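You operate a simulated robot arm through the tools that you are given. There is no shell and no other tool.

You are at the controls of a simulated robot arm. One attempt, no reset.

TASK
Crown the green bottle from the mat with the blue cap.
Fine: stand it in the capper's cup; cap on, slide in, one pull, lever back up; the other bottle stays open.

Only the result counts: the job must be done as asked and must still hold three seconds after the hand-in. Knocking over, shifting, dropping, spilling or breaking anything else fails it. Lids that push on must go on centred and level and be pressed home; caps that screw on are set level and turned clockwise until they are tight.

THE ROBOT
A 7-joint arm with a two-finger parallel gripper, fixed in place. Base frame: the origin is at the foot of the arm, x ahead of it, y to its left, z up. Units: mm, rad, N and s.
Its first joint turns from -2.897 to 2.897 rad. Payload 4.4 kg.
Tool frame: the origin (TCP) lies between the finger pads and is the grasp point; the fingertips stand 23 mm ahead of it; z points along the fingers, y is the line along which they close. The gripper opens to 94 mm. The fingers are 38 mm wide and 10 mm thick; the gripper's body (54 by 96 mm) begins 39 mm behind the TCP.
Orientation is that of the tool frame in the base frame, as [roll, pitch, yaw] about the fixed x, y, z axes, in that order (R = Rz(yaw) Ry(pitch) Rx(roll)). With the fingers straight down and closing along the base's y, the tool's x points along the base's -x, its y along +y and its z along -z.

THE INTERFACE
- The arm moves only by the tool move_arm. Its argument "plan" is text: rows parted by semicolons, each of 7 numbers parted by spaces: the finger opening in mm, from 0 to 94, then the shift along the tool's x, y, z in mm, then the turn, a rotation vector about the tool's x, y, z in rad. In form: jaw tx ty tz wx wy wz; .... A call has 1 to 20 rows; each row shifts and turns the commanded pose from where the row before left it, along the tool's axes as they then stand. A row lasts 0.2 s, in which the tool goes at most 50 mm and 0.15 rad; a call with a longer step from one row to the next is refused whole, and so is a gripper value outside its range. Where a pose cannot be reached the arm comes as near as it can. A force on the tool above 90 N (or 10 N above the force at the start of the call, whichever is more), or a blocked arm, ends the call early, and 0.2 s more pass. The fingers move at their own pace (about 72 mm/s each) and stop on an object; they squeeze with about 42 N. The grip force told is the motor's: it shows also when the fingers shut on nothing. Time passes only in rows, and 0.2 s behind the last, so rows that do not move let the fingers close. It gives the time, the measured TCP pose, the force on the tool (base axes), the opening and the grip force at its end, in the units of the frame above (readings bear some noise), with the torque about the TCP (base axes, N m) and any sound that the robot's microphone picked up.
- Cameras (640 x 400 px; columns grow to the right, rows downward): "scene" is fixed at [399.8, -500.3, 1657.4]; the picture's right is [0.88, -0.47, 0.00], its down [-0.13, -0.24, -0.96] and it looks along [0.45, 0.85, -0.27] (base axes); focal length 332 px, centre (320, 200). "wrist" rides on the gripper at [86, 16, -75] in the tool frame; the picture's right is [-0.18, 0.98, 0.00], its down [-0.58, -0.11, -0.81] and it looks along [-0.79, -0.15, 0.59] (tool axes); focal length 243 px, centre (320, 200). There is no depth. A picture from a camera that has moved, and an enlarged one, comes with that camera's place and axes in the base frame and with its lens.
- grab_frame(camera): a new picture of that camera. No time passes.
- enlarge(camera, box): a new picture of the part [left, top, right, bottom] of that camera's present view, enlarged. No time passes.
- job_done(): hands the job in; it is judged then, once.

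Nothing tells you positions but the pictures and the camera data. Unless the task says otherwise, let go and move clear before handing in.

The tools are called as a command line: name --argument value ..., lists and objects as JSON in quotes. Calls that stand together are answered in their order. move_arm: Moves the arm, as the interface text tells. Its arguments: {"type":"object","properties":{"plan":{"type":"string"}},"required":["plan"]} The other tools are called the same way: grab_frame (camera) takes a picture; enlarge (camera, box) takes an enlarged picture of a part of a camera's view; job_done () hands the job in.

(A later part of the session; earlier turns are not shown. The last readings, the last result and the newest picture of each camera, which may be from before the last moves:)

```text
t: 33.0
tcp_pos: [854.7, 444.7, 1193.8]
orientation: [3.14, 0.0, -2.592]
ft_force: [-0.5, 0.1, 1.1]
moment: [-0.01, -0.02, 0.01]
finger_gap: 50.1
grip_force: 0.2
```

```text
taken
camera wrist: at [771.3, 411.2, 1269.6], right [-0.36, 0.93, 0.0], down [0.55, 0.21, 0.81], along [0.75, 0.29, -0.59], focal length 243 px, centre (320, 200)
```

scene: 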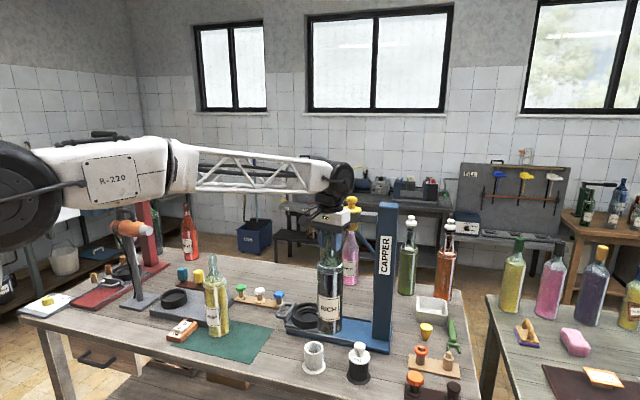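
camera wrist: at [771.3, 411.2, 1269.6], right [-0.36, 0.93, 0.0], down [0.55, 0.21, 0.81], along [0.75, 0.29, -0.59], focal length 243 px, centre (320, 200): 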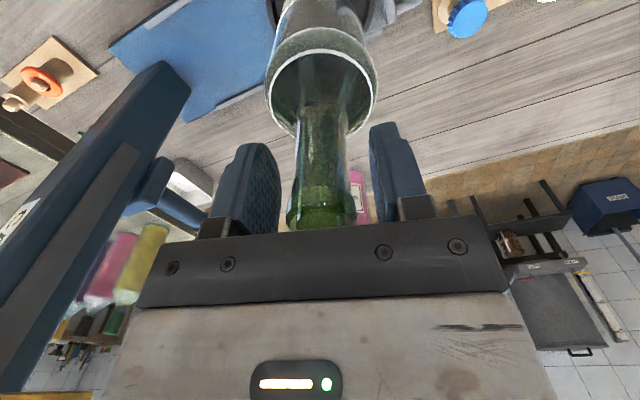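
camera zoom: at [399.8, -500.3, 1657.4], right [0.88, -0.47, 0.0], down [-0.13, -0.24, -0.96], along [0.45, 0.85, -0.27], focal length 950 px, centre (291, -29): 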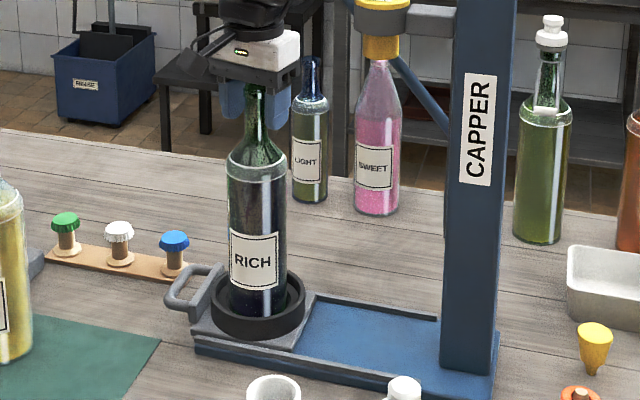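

The bottle is standing upright in the cup and is released. I'll raise clear and measure the mouth position for the capping step.

move_arm --plan "60 0 0 -10 0 0 0;60 0 0 -20 0 0 0;60 0 0 -25 0 0 0;60 0 0 -25 0 0 0;60 0 0 -20 0 0 0;60 0 0 0 0 0 0;60 0 0 0 0 0 0"

enlarge --camera "wrist" --box '[240, 40, 400, 140]'

enlarge --camera "scene" --box '[270, 210, 350, 330]'

```text
t: 34.6
tcp_pos: [854.6, 444.0, 1294.8]
orientation: [3.141, 0.001, -2.591]
ft_force: [-0.1, 0.6, 0.1]
moment: [-0.03, -0.01, 0.01]
finger_gap: 60.2
grip_force: 0.0
```

```text
4.00 times, centred on (320, 90) of wrist
camera zoom: at [771.9, 411.3, 1369.8], right [-0.36, 0.93, 0.0], down [0.55, 0.21, 0.81], along [0.75, 0.29, -0.59], focal length 970 px, centre (320, 640)
```

zoom: 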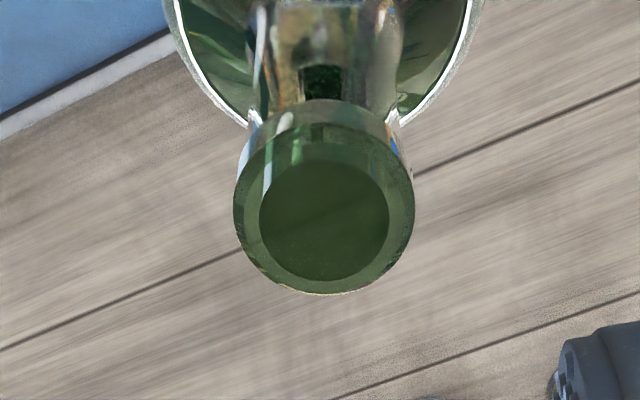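

```text
3.33 times, centred on (310, 270) of scene
camera zoom: at [399.8, -500.3, 1657.4], right [0.88, -0.47, 0.0], down [-0.13, -0.24, -0.96], along [0.45, 0.85, -0.27], focal length 1108 px, centre (353, -33)
```

zoom: 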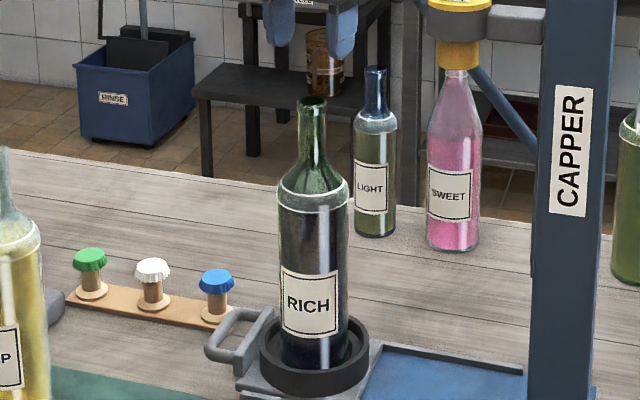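

The mouth is at (854.6, 444.7, 1220). Next I'll move over the blue cap and turn the gripper so the fingers close along base x, clear of the carriage handle and the white cap.

move_arm --plan "60 -7.8 39.8 0 0 0 0;60 -7.8 39.8 0 0 0 0;60 -7.8 39.8 0 0 0 0;60 -7.8 39.8 0 0 0 0;60 0 0 0 0 0 -0.146;60 0 0 0 0 0 -0.146;60 0 0 0 0 0 -0.146;60 0 0 0 0 0 -0.146;60 0 0 0 0 0 -0.146;60 0 0 0 0 0 -0.146;60 0 0 0 0 0 -0.146;60 0 0 38 0 0 0;60 0 0 38 0 0 0;60 0 0 38 0 0 0;60 0 0 38 0 0 0;60 0 0 38 0 0 0;60 0 0 0 0 0 0"

grab_frame --camera "wrist"

enlarge --camera "wrist" --box '[240, 0, 400, 100]'

grab_frame --camera "scene"

```text
t: 38.2
tcp_pos: [796.2, 597.0, 1106.7]
orientation: [3.141, 0.001, -1.569]
ft_force: [0.1, 0.1, 0.3]
moment: [0.03, 0.0, 0.0]
finger_gap: 60.0
grip_force: 0.1
```

```text
taken
camera wrist: at [779.6, 508.2, 1179.9], right [-0.98, 0.18, 0.0], down [0.11, 0.58, 0.81], along [0.15, 0.79, -0.59], focal length 243 px, centre (320, 200)
```

wrist: 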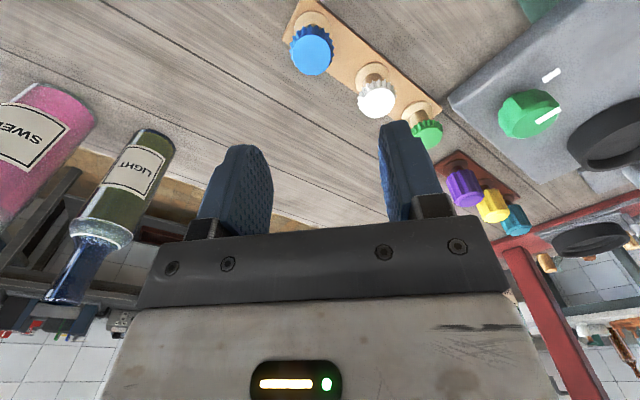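

```text
4.00 times, centred on (320, 50) of wrist
camera zoom: at [779.6, 508.2, 1179.9], right [-0.98, 0.18, 0.0], down [0.11, 0.58, 0.81], along [0.15, 0.79, -0.59], focal length 970 px, centre (320, 800)
```

zoom: 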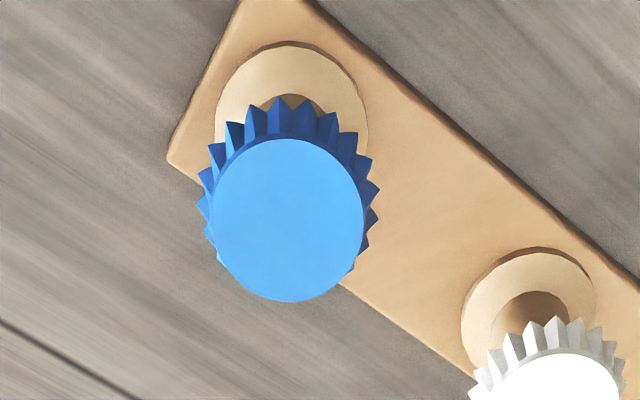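

```text
taken
```

scene: 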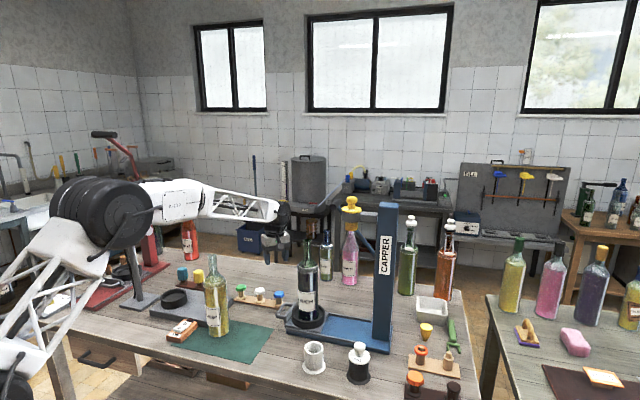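

The two wrist views agree that the cap top is at about (805, 607, 941). I'll move over it, come closer and check again.

move_arm --plan "60 -5.2 -4.6 0 0 0 0;60 -5.1 -4.5 0 0 0 0;60 0 0 32 0 0 0;60 0 0 32 0 0 0;60 0 0 30 0 0 0;60 0 0 0 0 0 0"

grab_frame --camera "wrist"

enlarge --camera "wrist" --box '[240, 50, 400, 150]'

```text
t: 39.6
tcp_pos: [805.5, 605.7, 1010.4]
orientation: [-3.141, -0.001, -1.568]
ft_force: [0.4, -0.5, 0.5]
moment: [0.01, 0.02, 0.0]
finger_gap: 60.1
grip_force: 0.0
```

```text
taken
camera wrist: at [789.9, 518.6, 1085.3], right [-0.98, 0.18, 0.0], down [0.11, 0.58, 0.81], along [0.15, 0.79, -0.59], focal length 243 px, centre (320, 200)
```

wrist: 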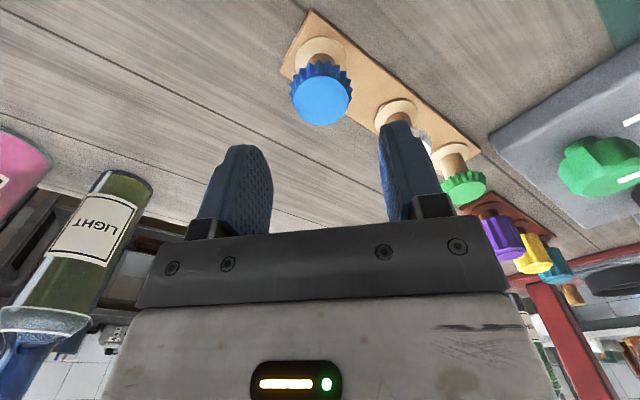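

```text
4.00 times, centred on (320, 100) of wrist
camera zoom: at [789.9, 518.6, 1085.3], right [-0.98, 0.18, 0.0], down [0.11, 0.58, 0.81], along [0.15, 0.79, -0.59], focal length 970 px, centre (320, 600)
```

zoom: 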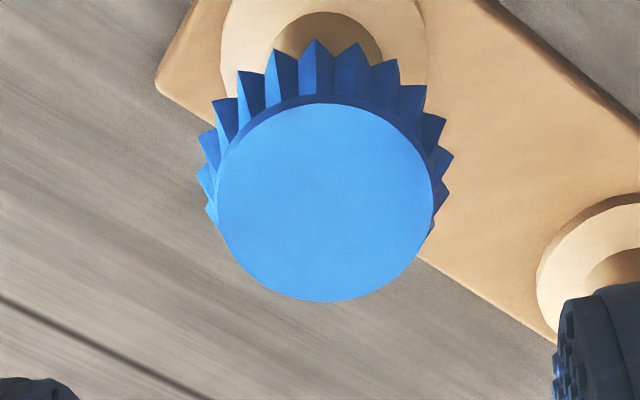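

The gripper is nearly centred on the cap. I'll apply a small correction, descend around it and close gently.

move_arm --plan "60 -2.1 0.4 0 0 0 0;60 0 0 20 0 0 0;60 0 0 20 0 0 0;60 0 0 17 0 0 0;60 0 0 10 0 0 0;60 0 0 0 0 0 0"

enlarge --camera "wrist" --box '[220, 110, 420, 235]'

enlarge --camera "scene" --box '[240, 260, 320, 320]'

```text
t: 41.0
tcp_pos: [807.5, 607.8, 944.1]
orientation: [-3.141, 0.0, -1.569]
ft_force: [0.2, 0.1, 0.4]
moment: [0.02, -0.01, 0.0]
finger_gap: 60.2
grip_force: 0.0
```

```text
3.20 times, centred on (320, 172) of wrist
camera zoom: at [790.0, 520.5, 1018.8], right [-0.98, 0.18, 0.0], down [0.11, 0.58, 0.81], along [0.15, 0.79, -0.59], focal length 776 px, centre (320, 288)
```

zoom: 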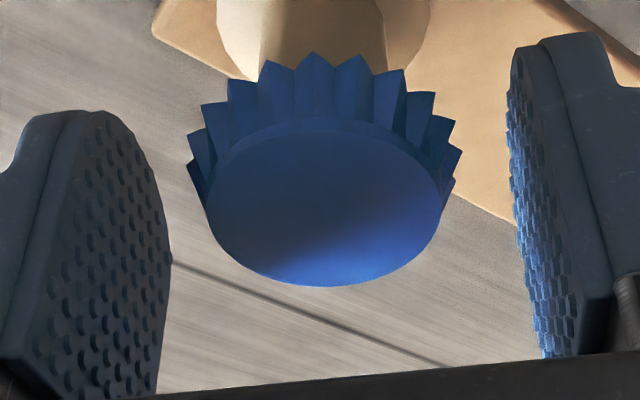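

```text
6.67 times, centred on (280, 290) of scene
camera zoom: at [399.8, -500.3, 1657.4], right [0.88, -0.47, 0.0], down [-0.13, -0.24, -0.96], along [0.45, 0.85, -0.27], focal length 2216 px, centre (587, -400)
```

zoom: 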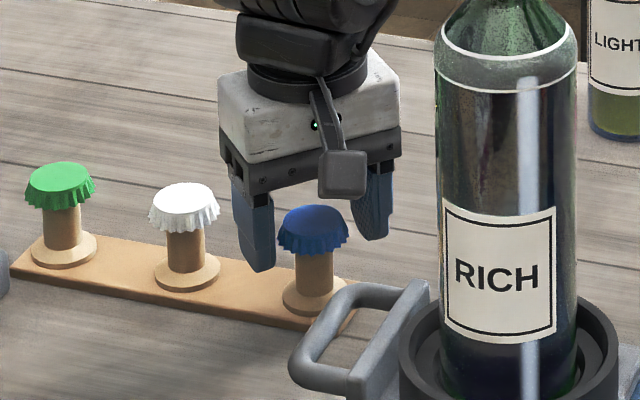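

The cap is centred between the fingers to within 1 mm. I'll close on it now.

move_arm --plan "46 0 0 0 0 0 0;30 0 0 0 0 0 0;20 0 0 0 0 0 0;20 0 0 0 0 0 0;20 0 0 0 0 0 0"

enlarge --camera "wrist" --box '[220, 110, 420, 235]'

enlarge --camera "scene" --box '[240, 260, 320, 320]'

```text
t: 42.2
tcp_pos: [806.2, 607.5, 944.6]
orientation: [3.14, 0.002, -1.569]
ft_force: [0.0, 0.1, 0.1]
moment: [-0.01, -0.01, -0.01]
finger_gap: 37.8
grip_force: 41.5
```

```text
3.20 times, centred on (320, 172) of wrist
camera zoom: at [790.1, 520.5, 1018.9], right [-0.98, 0.18, 0.0], down [0.11, 0.58, 0.81], along [0.15, 0.79, -0.59], focal length 776 px, centre (320, 288)
```

zoom: 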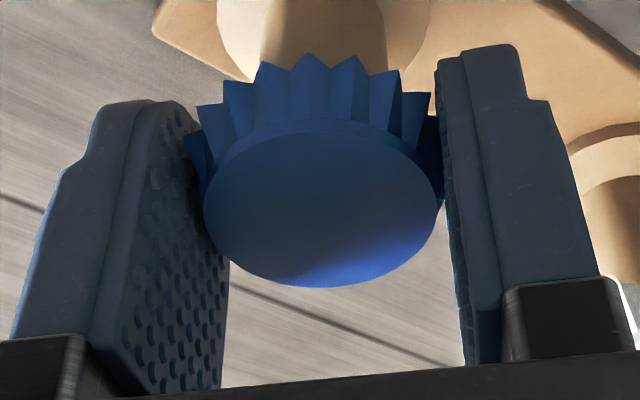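

```text
6.67 times, centred on (280, 290) of scene
camera zoom: at [399.8, -500.3, 1657.4], right [0.88, -0.47, 0.0], down [-0.13, -0.24, -0.96], along [0.45, 0.85, -0.27], focal length 2216 px, centre (587, -400)
```

zoom: 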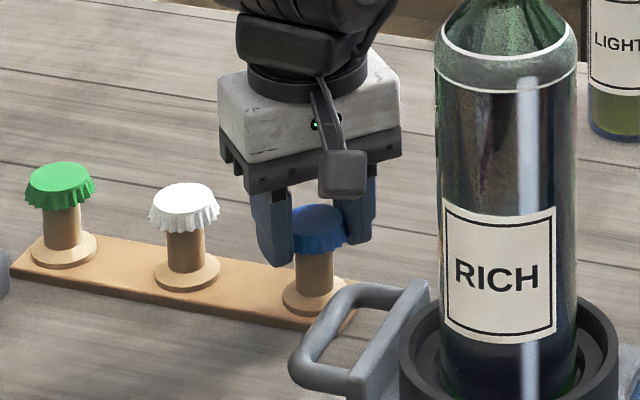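

The cap is gripped at a 37.8 mm gap. I'll lift it off the peg slowly and check that it stays level.

move_arm --plan "20 0 0 -2 0 0 0;20 0 0 -4 0 0 0;20 0 0 -8 0 0 0;20 0 0 -15 0 0 0;20 0 0 -25 0 0 0;20 0 0 -30 0 0 0;20 0 0 0 0 0 0"

enlarge --camera "wrist" --box '[220, 110, 420, 235]'

enlarge --camera "scene" --box '[240, 240, 320, 300]'

```text
t: 43.8
tcp_pos: [806.1, 608.7, 1027.6]
orientation: [-3.14, 0.001, -1.568]
ft_force: [-0.2, -1.3, 0.1]
moment: [-0.02, 0.03, 0.02]
finger_gap: 38.0
grip_force: 42.1
```

```text
3.20 times, centred on (320, 172) of wrist
camera zoom: at [789.9, 521.2, 1102.5], right [-0.98, 0.18, 0.0], down [0.11, 0.58, 0.81], along [0.15, 0.79, -0.59], focal length 776 px, centre (320, 288)
```

zoom: 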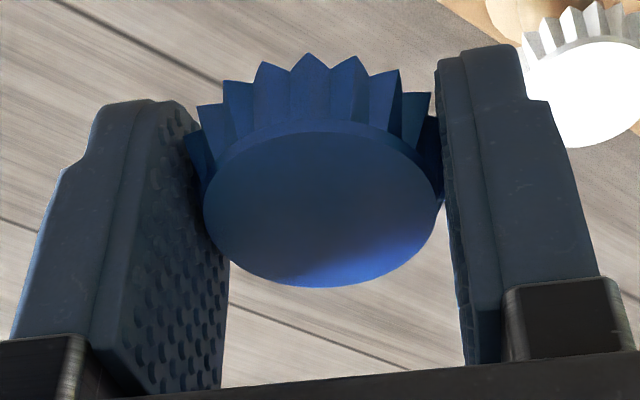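

```text
6.67 times, centred on (280, 270) of scene
camera zoom: at [399.8, -500.3, 1657.4], right [0.88, -0.47, 0.0], down [-0.13, -0.24, -0.96], along [0.45, 0.85, -0.27], focal length 2216 px, centre (587, -267)
```

zoom: 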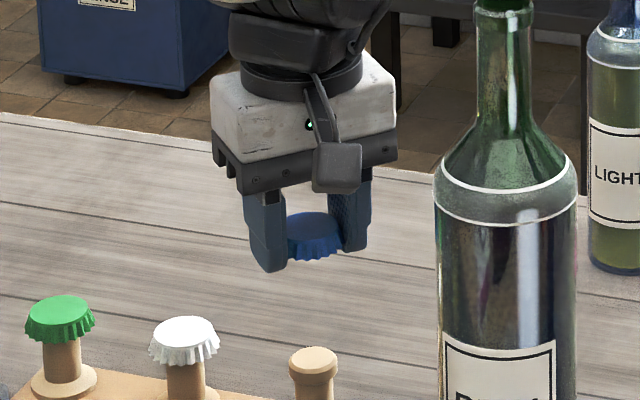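

The cap is held level. I'll rise, turn back to the earlier proven wrist angle and move over the bottle mouth.

move_arm --plan "20 0 0 -30 0 0 0;20 0 0 -40 0 0 0;20 0 0 -40 0 0 0;20 0 0 -40 0 0 0;20 0 0 -40 0 0 0;20 0 0 -40 0 0 0;20 0 0 -32 0 0 0;20 0 0 0 0 0 0.1;20 0 0 0 0 0 0.146;20 0 0 0 0 0 0.146;20 0 0 0 0 0 0.146;20 0 0 0 0 0 0.146;20 0 0 0 0 0 0.146;20 0 0 0 0 0 0.146;20 0 0 0 0 0 0.046;20 0 0 0 0 0 0"

```text
t: 47.2
tcp_pos: [806.9, 607.7, 1290.4]
orientation: [-3.141, 0.0, -2.594]
ft_force: [1.1, 0.4, 0.0]
moment: [0.01, 0.0, -0.03]
finger_gap: 37.8
grip_force: 41.9
```

move_arm --plan "20 4 -15 0 0 0 0;20 8 -30 0 0 0 0;20 8.5 -32 0 0 0 0;20 8.5 -32 0 0 0 0;20 8 -30 0 0 0 0;20 4.3 -17 0 0 0 0;20 2 -8.1 0 0 0 0;20 0 0 0 0 0 0;20 0 0 0 0 0 0"

grab_frame --camera "wrist"

enlarge --camera "wrist" --box '[220, 60, 420, 235]'

enlarge --camera "scene" --box '[280, 200, 340, 260]'

```text
t: 49.2
tcp_pos: [856.2, 445.7, 1288.5]
orientation: [3.141, -0.001, -2.592]
ft_force: [0.6, -0.2, 0.5]
moment: [-0.01, -0.03, 0.01]
finger_gap: 37.9
grip_force: 41.9
```

```text
taken
camera wrist: at [773.0, 413.4, 1364.4], right [-0.36, 0.93, 0.0], down [0.55, 0.21, 0.81], along [0.75, 0.29, -0.59], focal length 243 px, centre (320, 200)
```

wrist: 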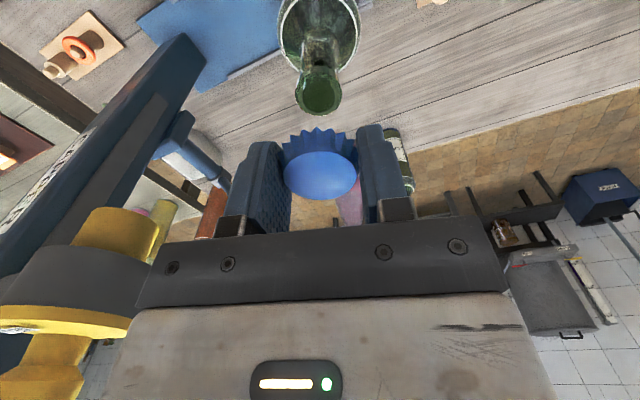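

```text
2.29 times, centred on (320, 148) of wrist
camera zoom: at [773.0, 413.4, 1364.4], right [-0.36, 0.93, 0.0], down [0.55, 0.21, 0.81], along [0.75, 0.29, -0.59], focal length 555 px, centre (320, 320)
```

zoom: 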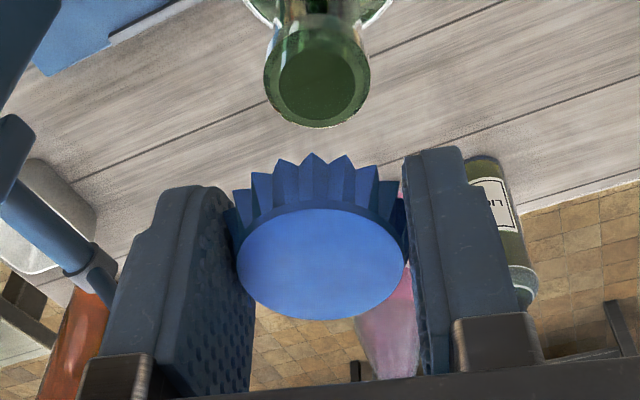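

```text
6.67 times, centred on (310, 230) of scene
camera zoom: at [399.8, -500.3, 1657.4], right [0.88, -0.47, 0.0], down [-0.13, -0.24, -0.96], along [0.45, 0.85, -0.27], focal length 2216 px, centre (387, 0)
```

zoom: 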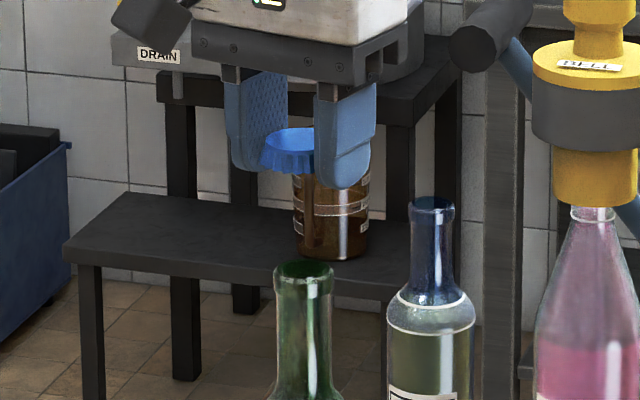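

enlarge --camera "scene" --box '[296, 212, 332, 248]'

enlarge --camera "wrist" --box '[270, 60, 370, 120]'

enlarge --camera "wrist" --box '[270, 120, 370, 205]'

```text
11.11 times, centred on (314, 230) of scene
camera zoom: at [399.8, -500.3, 1657.4], right [0.88, -0.47, 0.0], down [-0.13, -0.24, -0.96], along [0.45, 0.85, -0.27], focal length 3694 px, centre (387, -133)
```

zoom: 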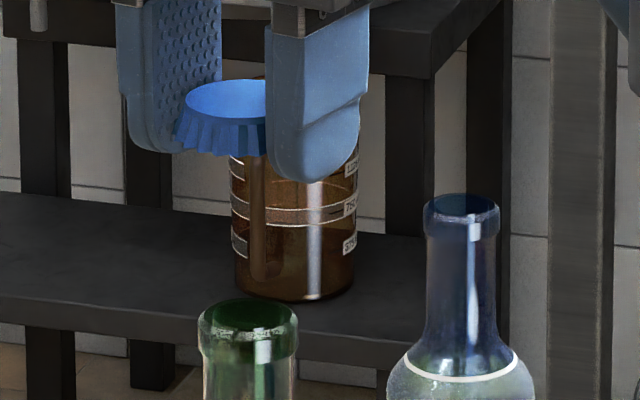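

```text
6.40 times, centred on (320, 90) of wrist
camera zoom: at [773.0, 413.4, 1364.4], right [-0.36, 0.93, 0.0], down [0.55, 0.21, 0.81], along [0.75, 0.29, -0.59], focal length 1553 px, centre (320, 904)
```

zoom: 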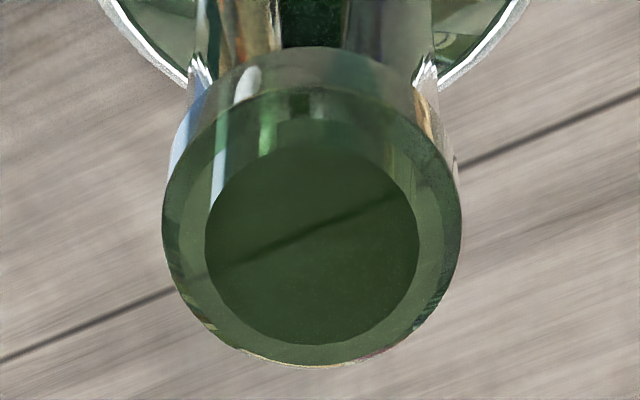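

```text
4.71 times, centred on (320, 162) of wrist
camera zoom: at [773.0, 413.4, 1364.4], right [-0.36, 0.93, 0.0], down [0.55, 0.21, 0.81], along [0.75, 0.29, -0.59], focal length 1142 px, centre (320, 376)
```

zoom: 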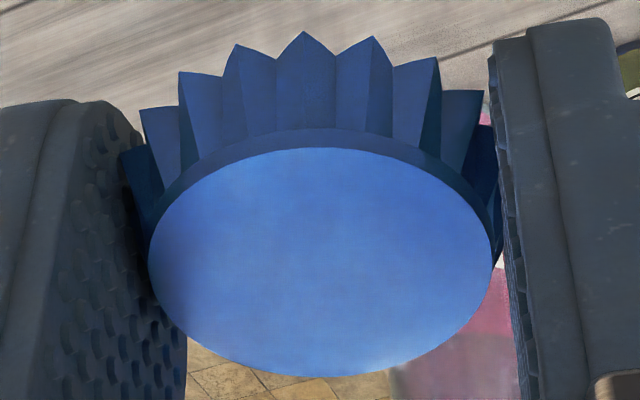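

The mouth is about 1 mm off the cap axis, so I'll make a small correction and descend to just above the mouth.

move_arm --plan "20 0.9 -0.65 0 0 0 0;20 0 0 15 0 0 0;20 0 0 15 0 0 0;20 0 0 12 0 0 0;20 0 0 6 0 0 0;20 0 0 0 0 0 0;20 0 0 0 0 0 0"

enlarge --camera "wrist" --box '[240, 80, 400, 210]'

enlarge --camera "scene" --box '[296, 222, 332, 258]'

```text
t: 50.8
tcp_pos: [855.2, 444.5, 1241.8]
orientation: [3.141, 0.0, -2.593]
ft_force: [0.1, 0.2, 0.3]
moment: [-0.03, 0.0, 0.01]
finger_gap: 37.9
grip_force: 41.9
```

```text
3.08 times, centred on (320, 145) of wrist
camera zoom: at [772.4, 412.4, 1316.4], right [-0.36, 0.93, 0.0], down [0.55, 0.21, 0.81], along [0.75, 0.29, -0.59], focal length 746 px, centre (320, 369)
```

zoom: 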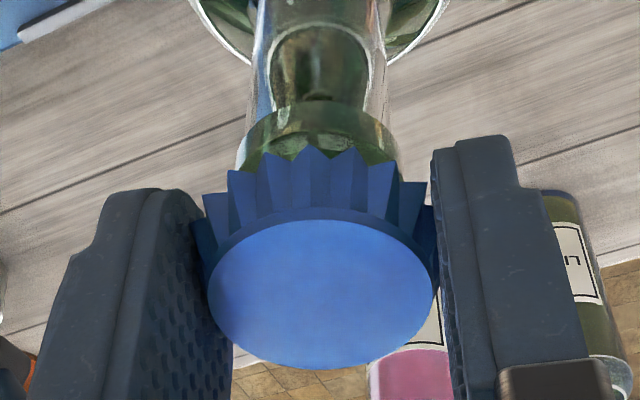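

```text
11.11 times, centred on (314, 240) of scene
camera zoom: at [399.8, -500.3, 1657.4], right [0.88, -0.47, 0.0], down [-0.13, -0.24, -0.96], along [0.45, 0.85, -0.27], focal length 3694 px, centre (387, -244)
```

zoom: 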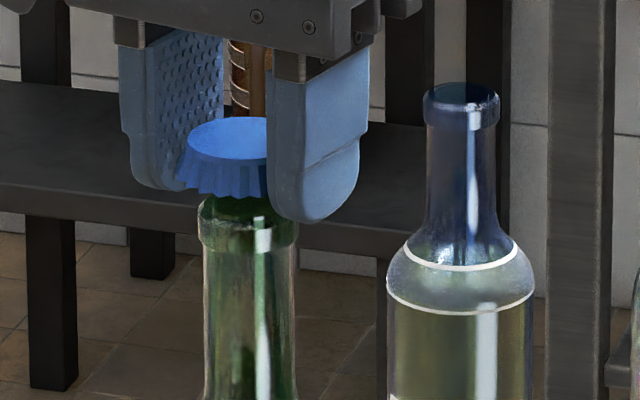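

move_arm --plan "20 -0.5 -0.1 3 0 0 0;20 0 0 3 0 0 0;20 0 0 3 0 0 0;20 0 0 0 0 0 0"

enlarge --camera "scene" --box '[296, 222, 332, 258]'

enlarge --camera "wrist" --box '[240, 80, 400, 210]'

```text
t: 51.8
tcp_pos: [855.1, 445.6, 1232.0]
orientation: [-3.141, -0.001, -2.592]
ft_force: [-0.3, 0.1, -1.0]
moment: [-0.04, -0.01, 0.0]
finger_gap: 37.8
grip_force: 42.7
```

```text
11.11 times, centred on (314, 240) of scene
camera zoom: at [399.8, -500.3, 1657.4], right [0.88, -0.47, 0.0], down [-0.13, -0.24, -0.96], along [0.45, 0.85, -0.27], focal length 3694 px, centre (387, -244)
```

zoom: 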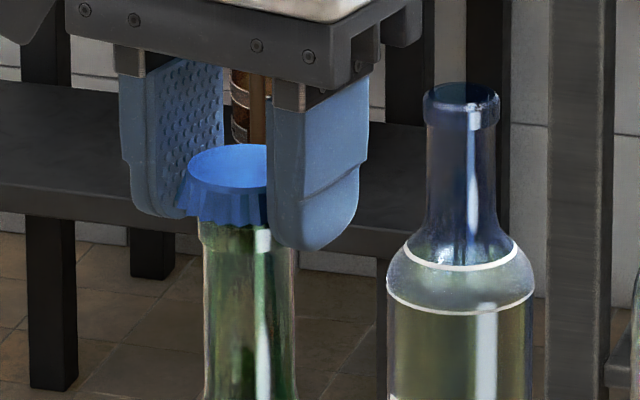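

```text
3.08 times, centred on (320, 145) of wrist
camera zoom: at [772.5, 412.7, 1307.2], right [-0.36, 0.93, 0.0], down [0.55, 0.21, 0.81], along [0.75, 0.29, -0.59], focal length 746 px, centre (320, 369)
```

zoom: 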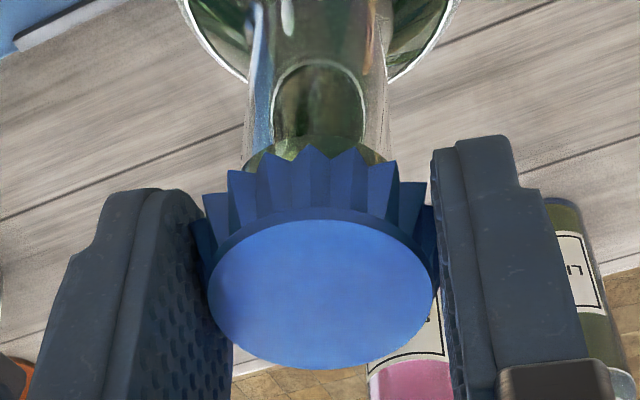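

move_arm --plan "20 0 0 2 0 0 0;20 0 0 2 0 0 0;20 0 0 1 0 0 0;20 0 0 0 0 0 0"

enlarge --camera "scene" --box '[296, 222, 332, 258]'

```text
t: 52.8
tcp_pos: [855.5, 445.4, 1228.3]
orientation: [-3.141, -0.002, -2.592]
ft_force: [0.3, -0.2, 0.1]
moment: [-0.01, 0.0, 0.0]
finger_gap: 37.9
grip_force: 42.1
```

```text
11.11 times, centred on (314, 240) of scene
camera zoom: at [399.8, -500.3, 1657.4], right [0.88, -0.47, 0.0], down [-0.13, -0.24, -0.96], along [0.45, 0.85, -0.27], focal length 3694 px, centre (387, -244)
```

zoom: 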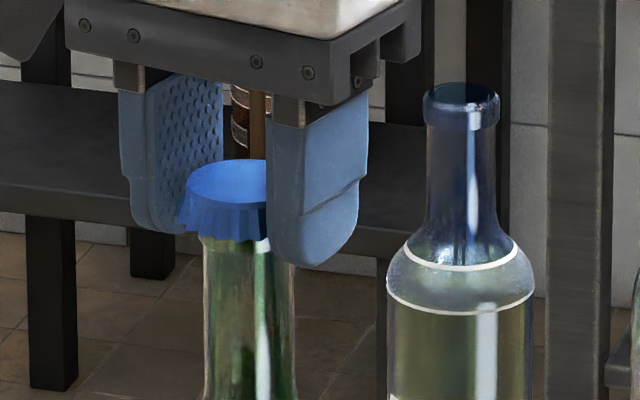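

move_arm --plan "20 0 0 1.5 0 0 0;20 0 0 1.5 0 0 0;20 0 0 0 0 0 0"

```text
t: 53.6
tcp_pos: [855.3, 445.2, 1225.4]
orientation: [-3.141, -0.001, -2.594]
ft_force: [-0.9, -0.3, -0.3]
moment: [0.0, -0.02, 0.02]
finger_gap: 37.6
grip_force: 41.9
```

move_arm --plan "20 0 0 1 0 0 0;20 0 0 1 0 0 0;20 0 0 0 0 0 0"

enlarge --camera "scene" --box '[296, 222, 332, 258]'

```text
t: 54.4
tcp_pos: [855.3, 444.0, 1222.5]
orientation: [3.142, -0.002, -2.591]
ft_force: [0.3, 0.1, 1.4]
moment: [0.0, 0.0, 0.0]
finger_gap: 37.8
grip_force: 42.0
```

```text
11.11 times, centred on (314, 240) of scene
camera zoom: at [399.8, -500.3, 1657.4], right [0.88, -0.47, 0.0], down [-0.13, -0.24, -0.96], along [0.45, 0.85, -0.27], focal length 3694 px, centre (387, -244)
```

zoom: 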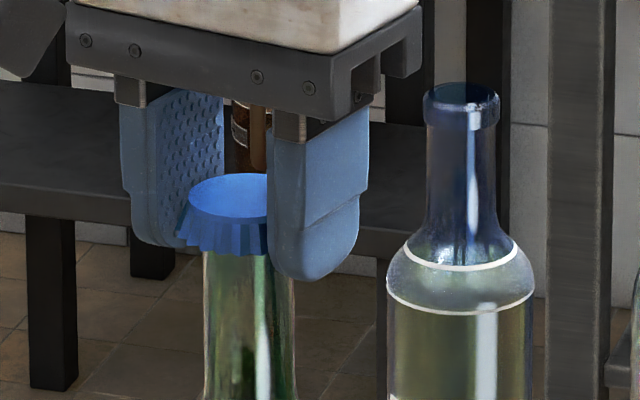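

move_arm --plan "20 0 0 1 0 0 0;20 0 0 1 0 0 0;20 0 0 0 0 0 0"

```text
t: 55.2
tcp_pos: [856.3, 444.7, 1223.4]
orientation: [-3.141, 0.001, -2.591]
ft_force: [0.0, 1.5, 22.8]
moment: [-0.03, 0.07, 0.0]
finger_gap: 37.9
grip_force: 41.3
```

Firm, centred contact: 23 N straight up with almost no moment. I'll unload and open the fingers.

move_arm --plan "20 0 0 -1 0 0 0;20 0 0 0 0 0 0"

```text
t: 55.8
tcp_pos: [856.3, 444.7, 1221.8]
orientation: [3.141, 0.002, -2.592]
ft_force: [0.4, 1.3, 25.0]
moment: [-0.02, 0.02, -0.01]
finger_gap: 37.7
grip_force: 42.3
```

move_arm --plan "20 0 0 -1 0 0 0;20 0 0 0 0 0 0;20 0 0 0 0 0 0"

```text
t: 56.6
tcp_pos: [855.4, 444.8, 1223.4]
orientation: [3.141, 0.001, -2.592]
ft_force: [0.4, -1.2, 16.3]
moment: [-0.04, -0.01, 0.02]
finger_gap: 37.6
grip_force: 42.5
```

move_arm --plan "20 0 0 -1 0 0 0;20 0 0 0 0 0 0;20 0 0 0 0 0 0"

enlarge --camera "scene" --box '[296, 222, 332, 258]'

```text
t: 57.4
tcp_pos: [856.6, 444.6, 1222.9]
orientation: [-3.14, -0.002, -2.592]
ft_force: [-0.2, 0.0, -0.1]
moment: [0.02, 0.0, 0.04]
finger_gap: 38.0
grip_force: 42.2
```

```text
11.11 times, centred on (314, 240) of scene
camera zoom: at [399.8, -500.3, 1657.4], right [0.88, -0.47, 0.0], down [-0.13, -0.24, -0.96], along [0.45, 0.85, -0.27], focal length 3694 px, centre (387, -244)
```

zoom: 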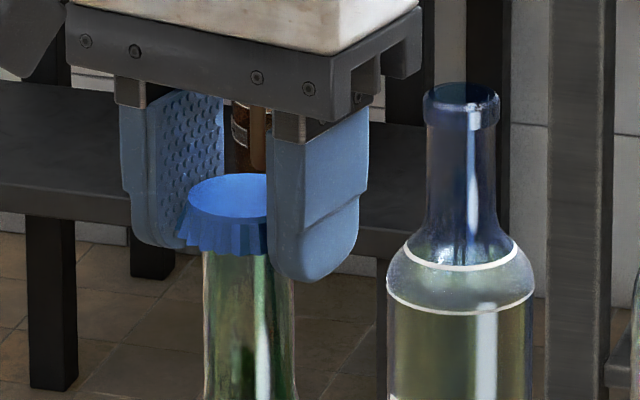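

The load is now about zero with the cap on the mouth. I'll open slowly.

move_arm --plan "39 0 0 0 0 0 0;42 0 0 0 0 0 0;48 0 0 0 0 0 0;56 0 0 0 0 0 0;64 0 0 0 0 0 0;64 0 0 0 0 0 0"

enlarge --camera "scene" --box '[296, 222, 332, 258]'

enlarge --camera "wrist" --box '[240, 80, 400, 210]'

```text
t: 58.8
tcp_pos: [856.7, 445.3, 1223.5]
orientation: [-3.141, -0.001, -2.593]
ft_force: [-0.3, 0.7, -0.4]
moment: [-0.02, -0.03, -0.01]
finger_gap: 63.9
grip_force: 0.0
```

```text
11.11 times, centred on (314, 240) of scene
camera zoom: at [399.8, -500.3, 1657.4], right [0.88, -0.47, 0.0], down [-0.13, -0.24, -0.96], along [0.45, 0.85, -0.27], focal length 3694 px, centre (387, -244)
```

zoom: 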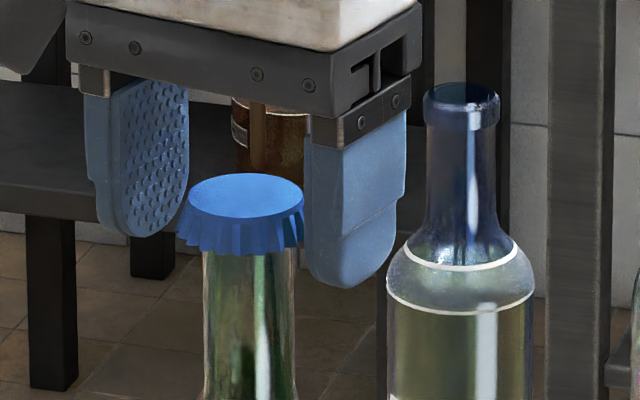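

```text
3.08 times, centred on (320, 145) of wrist
camera zoom: at [772.4, 412.5, 1298.4], right [-0.36, 0.93, 0.0], down [0.55, 0.21, 0.81], along [0.75, 0.29, -0.59], focal length 746 px, centre (320, 369)
```

zoom: 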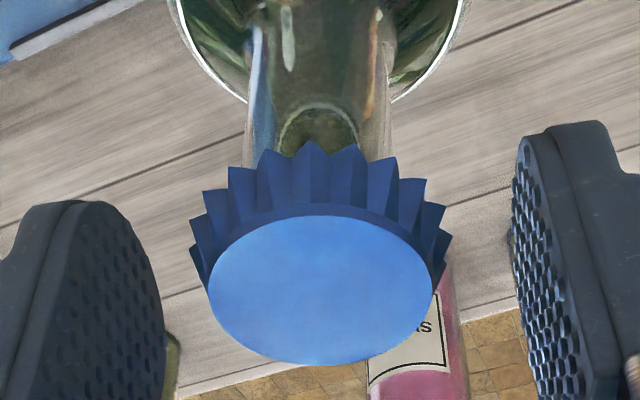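

enlarge --camera "scene" --box '[302, 234, 320, 246]'

enlarge --camera "wrist" --box '[280, 110, 360, 170]'

```text
16.00 times, centred on (311, 240) of scene
camera zoom: at [399.8, -500.3, 1657.4], right [0.88, -0.47, 0.0], down [-0.13, -0.24, -0.96], along [0.45, 0.85, -0.27], focal length 5319 px, centre (464, -440)
```

zoom: 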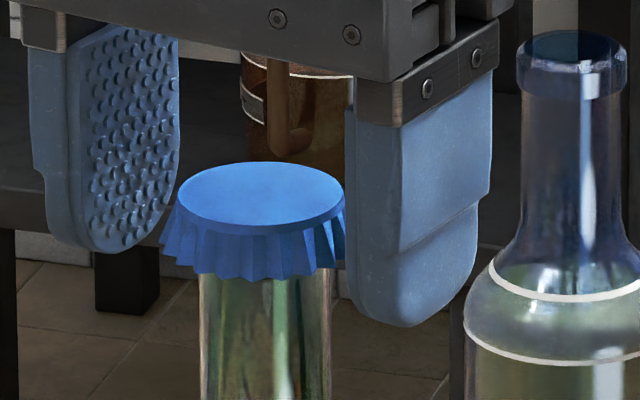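

```text
6.67 times, centred on (320, 140) of wrist
camera zoom: at [772.4, 412.5, 1298.4], right [-0.36, 0.93, 0.0], down [0.55, 0.21, 0.81], along [0.75, 0.29, -0.59], focal length 1618 px, centre (320, 600)
```

zoom: 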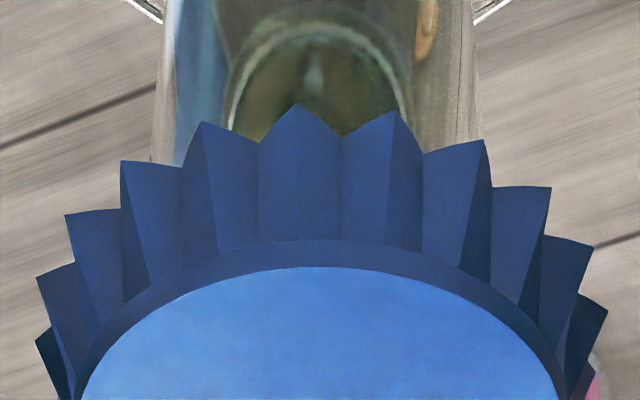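

The cap is seated level and centred on the bottle. I'll withdraw straight up and move aside to look at the carriage handle.

move_arm --plan "64 0 0 -5 0 0 0;64 0 0 -10 0 0 0;64 0 0 -20 0 0 0;64 0 0 -25 0 0 0;64 0 0 -25 0 0 0;64 26 24.5 0 0 0 0;64 26 24.5 0 0 0 0;64 26 24.5 0 0 0 0;64 24 21 0 0 0 0;64 0 0 40 0 0 0;64 0 0 40 0 0 0;64 0 0 40 0 0 0;64 0 0 40 0 0 0;64 0 0 25 0 0 0;64 0 0 0 0 0 0"

grab_frame --camera "wrist"

enlarge --camera "scene" --box '[260, 200, 400, 340]'

```text
t: 62.0
tcp_pos: [719.6, 473.0, 1122.6]
orientation: [3.141, 0.001, -2.592]
ft_force: [-1.0, -0.1, 0.3]
moment: [-0.01, 0.01, -0.03]
finger_gap: 64.0
grip_force: 0.1
```

```text
taken
camera wrist: at [636.0, 439.4, 1197.5], right [-0.36, 0.93, 0.0], down [0.55, 0.21, 0.81], along [0.75, 0.29, -0.59], focal length 243 px, centre (320, 200)
```

wrist: 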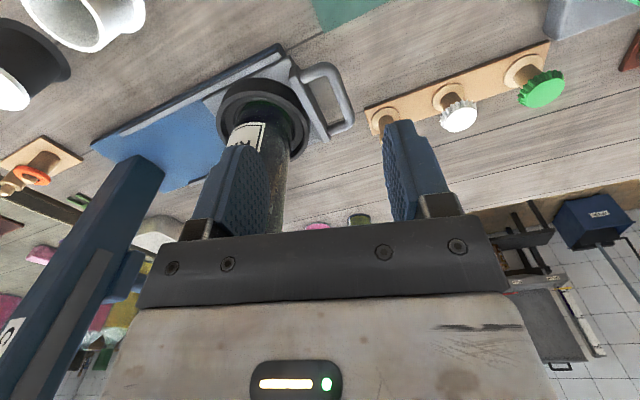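

```text
2.86 times, centred on (330, 270) of scene
camera zoom: at [399.8, -500.3, 1657.4], right [0.88, -0.47, 0.0], down [-0.13, -0.24, -0.96], along [0.45, 0.85, -0.27], focal length 950 px, centre (291, 0)
```

zoom: 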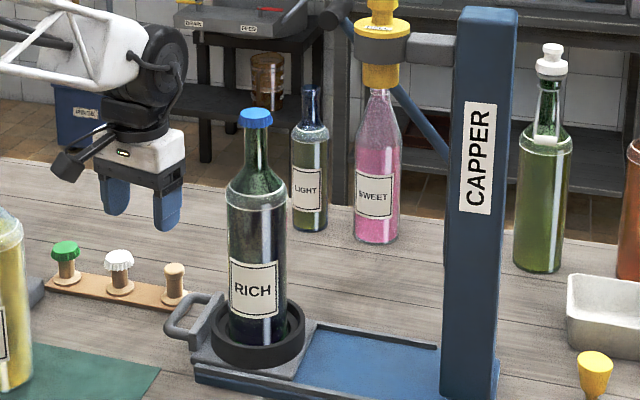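

enlarge --camera "wrist" --box '[220, 40, 400, 152]'

enlarge --camera "wrist" --box '[80, 0, 400, 200]'

enlarge --camera "scene" --box '[278, 294, 326, 330]'

```text
3.56 times, centred on (310, 96) of wrist
camera zoom: at [636.0, 439.4, 1197.5], right [-0.36, 0.93, 0.0], down [0.55, 0.21, 0.81], along [0.75, 0.29, -0.59], focal length 863 px, centre (356, 570)
```

zoom: 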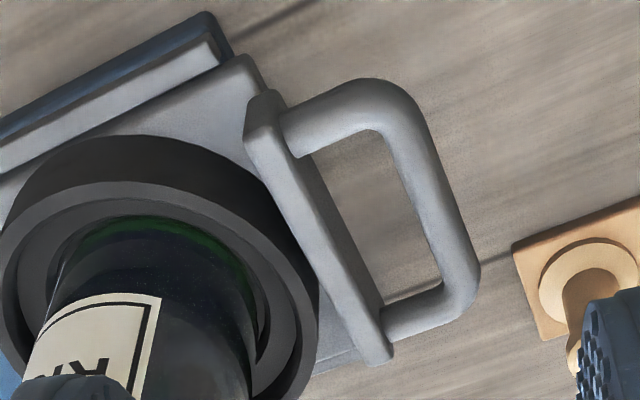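

```text
2.00 times, centred on (240, 100) of wrist
camera zoom: at [636.0, 439.4, 1197.5], right [-0.36, 0.93, 0.0], down [0.55, 0.21, 0.81], along [0.75, 0.29, -0.59], focal length 485 px, centre (480, 400)
```

zoom: 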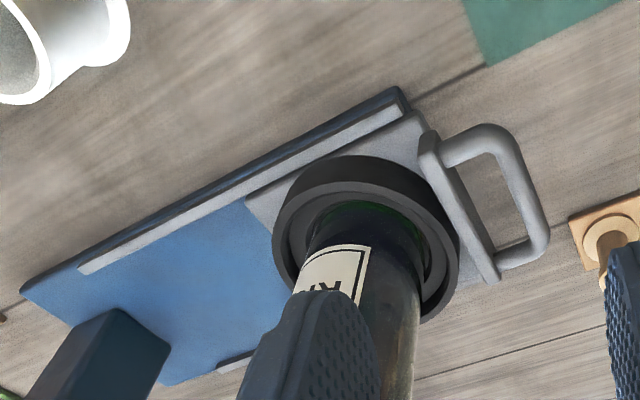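

```text
11.11 times, centred on (302, 312) of scene
camera zoom: at [399.8, -500.3, 1657.4], right [0.88, -0.47, 0.0], down [-0.13, -0.24, -0.96], along [0.45, 0.85, -0.27], focal length 3694 px, centre (520, -1044)
```

zoom: 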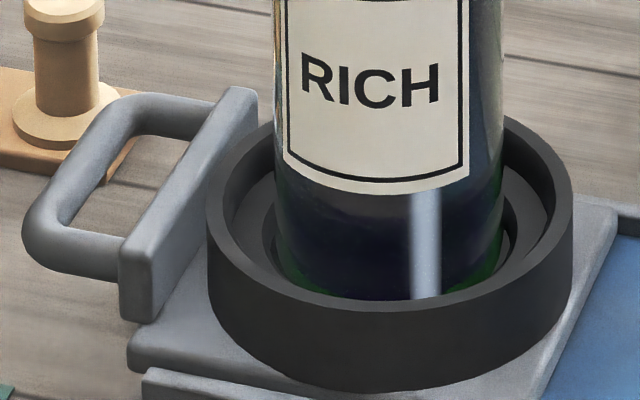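

The handle's outer bar runs along (0.707, 0.707) through about (775.5, 521, 924), and the rail direction is (0.707, −0.707). I'll line the gripper up over that bar.

move_arm --plan "50 0 0 0 0 0 -0.118;40 0 0 0 0 0 -0.118;34 -24.5 -1.87 0 0 0 0;34 -24.5 -1.87 0 0 0 0;34 -24.5 -1.86 0 0 0 0;34 0 0 30 0 0 0;34 0 0 30 0 0 0;34 0 0 30 0 0 0;34 0 0 0 0 0 0;34 0 0 0 0 0 0"

grab_frame --camera "wrist"

enlarge --camera "wrist" --box '[220, 0, 420, 150]'

enlarge --camera "scene" --box '[250, 220, 350, 340]'

```text
t: 64.2
tcp_pos: [773.9, 519.5, 1034.3]
orientation: [3.142, -0.001, -2.356]
ft_force: [0.3, -1.1, -0.2]
moment: [-0.02, 0.0, -0.01]
finger_gap: 34.0
grip_force: 0.0
```

```text
taken
camera wrist: at [700.9, 468.8, 1109.0], right [-0.57, 0.82, 0.0], down [0.49, 0.33, 0.81], along [0.67, 0.46, -0.59], focal length 243 px, centre (320, 200)
```

wrist: 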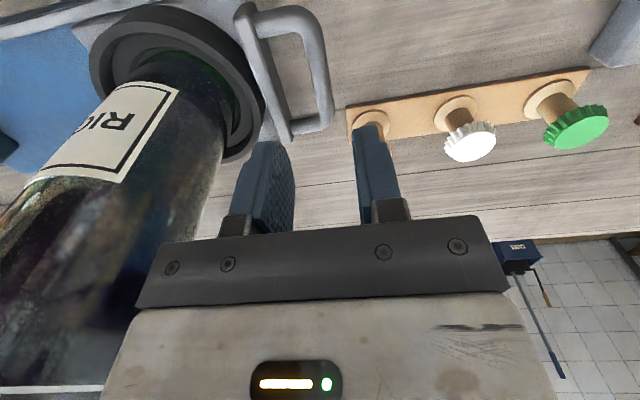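

```text
2.67 times, centred on (320, 75) of wrist
camera zoom: at [700.9, 468.8, 1109.0], right [-0.57, 0.82, 0.0], down [0.49, 0.33, 0.81], along [0.67, 0.46, -0.59], focal length 647 px, centre (320, 533)
```

zoom: 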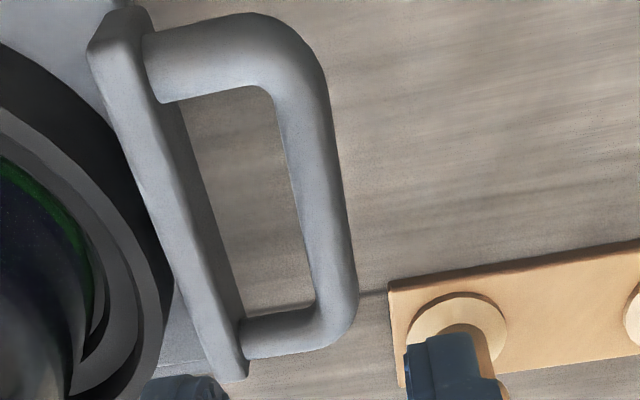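

```text
3.33 times, centred on (300, 280) of scene
camera zoom: at [399.8, -500.3, 1657.4], right [0.88, -0.47, 0.0], down [-0.13, -0.24, -0.96], along [0.45, 0.85, -0.27], focal length 1108 px, centre (387, -67)
```

zoom: 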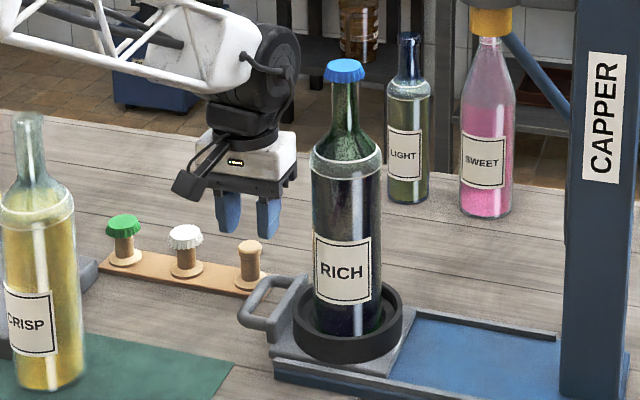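

The bar lies directly under the gripper. I'll centre along it, descend part-way and check again.

move_arm --plan "34 -6 0 0 0 0 0;34 0 0 25 0 0 0;34 0 0 25 0 0 0;34 0 0 15 0 0 0;34 0 0 0 0 0 0"

enlarge --camera "wrist" --box '[220, 40, 420, 220]'

enlarge --camera "scene" --box '[250, 240, 350, 340]'

```text
t: 65.4
tcp_pos: [779.4, 523.7, 968.3]
orientation: [-3.141, 0.001, -2.357]
ft_force: [0.9, 0.0, 0.2]
moment: [-0.01, -0.01, 0.05]
finger_gap: 34.0
grip_force: 0.1
```

```text
2.22 times, centred on (320, 130) of wrist
camera zoom: at [705.5, 473.7, 1043.3], right [-0.57, 0.82, 0.0], down [0.49, 0.33, 0.81], along [0.67, 0.46, -0.59], focal length 539 px, centre (320, 356)
```

zoom: 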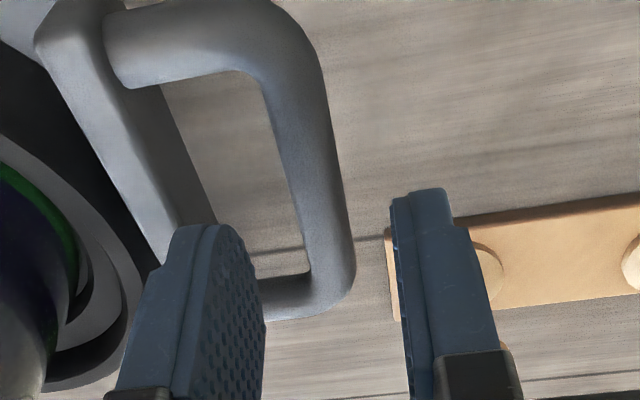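

```text
4.00 times, centred on (300, 290) of scene
camera zoom: at [399.8, -500.3, 1657.4], right [0.88, -0.47, 0.0], down [-0.13, -0.24, -0.96], along [0.45, 0.85, -0.27], focal length 1330 px, centre (400, -160)
```

zoom: 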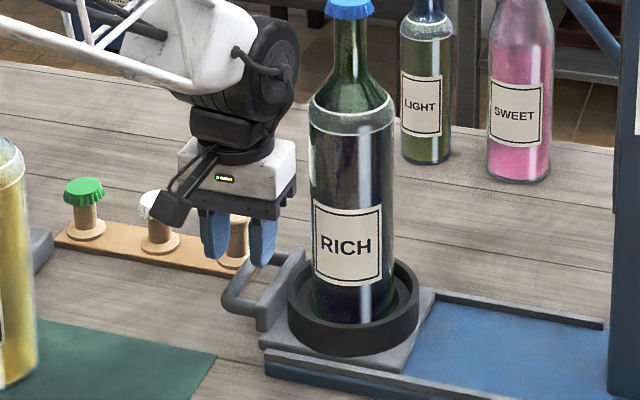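

move_arm --plan "34 0 -1.5 8 0 0 0;34 0 0 15 0 0 0;34 0 0 10 0 0 0;34 0 0 5 0 0 0;34 0 0 0 0 0 0"

enlarge --camera "wrist" --box '[220, 60, 420, 240]'

enlarge --camera "scene" --box '[260, 270, 340, 330]'

```text
t: 66.6
tcp_pos: [780.8, 524.0, 930.2]
orientation: [-3.141, 0.0, -2.355]
ft_force: [0.0, 0.5, 0.1]
moment: [0.02, -0.01, 0.0]
finger_gap: 33.8
grip_force: 0.0
```

```text
2.22 times, centred on (320, 150) of wrist
camera zoom: at [706.7, 472.7, 1005.1], right [-0.57, 0.82, 0.0], down [0.49, 0.33, 0.81], along [0.67, 0.46, -0.59], focal length 539 px, centre (320, 311)
```

zoom: 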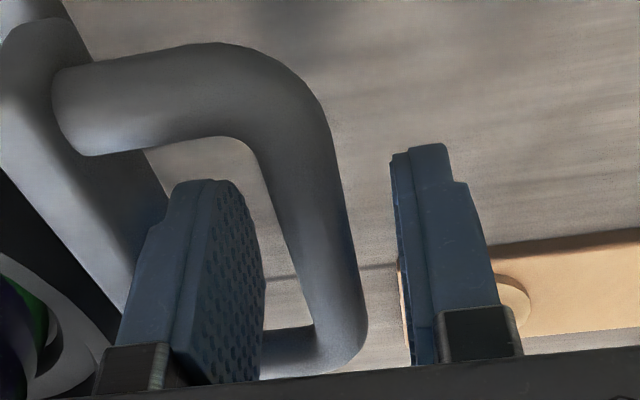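

```text
6.67 times, centred on (300, 300) of scene
camera zoom: at [399.8, -500.3, 1657.4], right [0.88, -0.47, 0.0], down [-0.13, -0.24, -0.96], along [0.45, 0.85, -0.27], focal length 2216 px, centre (453, -467)
```

zoom: 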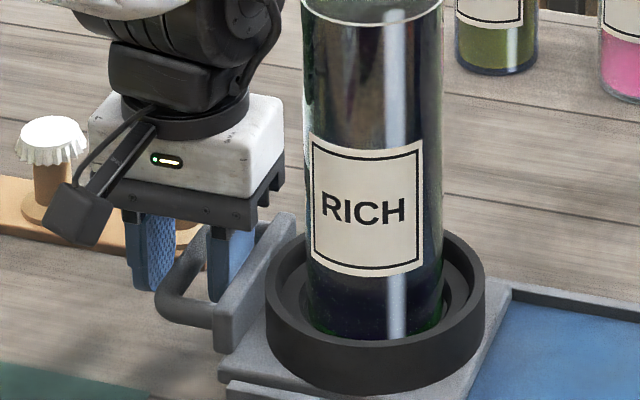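

One finger is inside the handle loop and one outside, with the bar centred. I'll close gently.

move_arm --plan "28 0 0 0 0 0 0;24 0 0 0 0 0 0;21 0 0 0 0 0 0;19 0 0 0 0 0 0;17 0 0 0 0 0 0;15 0 0 0 0 0 0;13 0 0 0 0 0 0;10 0 0 0 0 0 0;8 0 0 0 0 0 0"

enlarge --camera "scene" --box '[260, 230, 360, 330]'

```text
t: 68.6
tcp_pos: [779.7, 523.3, 929.7]
orientation: [-3.14, -0.001, -2.355]
ft_force: [0.3, -0.3, -0.4]
moment: [-0.02, 0.01, -1.75]
finger_gap: 14.2
grip_force: 44.7
```

```text
4.00 times, centred on (310, 280) of scene
camera zoom: at [399.8, -500.3, 1657.4], right [0.88, -0.47, 0.0], down [-0.13, -0.24, -0.96], along [0.45, 0.85, -0.27], focal length 1330 px, centre (360, -120)
```

zoom: 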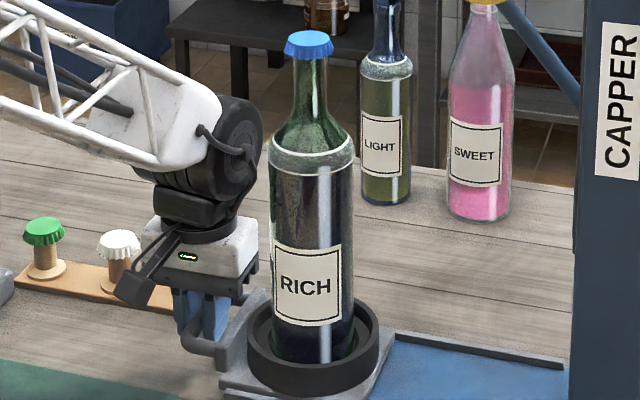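

The bar is gripped at 14 mm. There's a −1.75 N·m twist from a slight yaw mismatch, so I'll relax that first.

move_arm --plan "8 0 0 0 0 0 0.015;8 0 0 0 0 0 0;8 0 0 0 0 0 0"

```text
t: 69.4
tcp_pos: [780.4, 523.0, 930.3]
orientation: [-3.14, 0.0, -2.369]
ft_force: [-0.3, -0.2, -2.8]
moment: [0.01, 0.03, -1.5]
finger_gap: 13.8
grip_force: 45.3
```

move_arm --plan "8 0 0 0 0 0 0.02;8 0 0 0 0 0 0.01;8 0 0 0 0 0 0"

```text
t: 70.2
tcp_pos: [781.0, 522.3, 931.0]
orientation: [-3.141, 0.0, -2.399]
ft_force: [0.8, -0.5, -4.6]
moment: [0.07, -0.05, 1.78]
finger_gap: 14.6
grip_force: 45.1
```

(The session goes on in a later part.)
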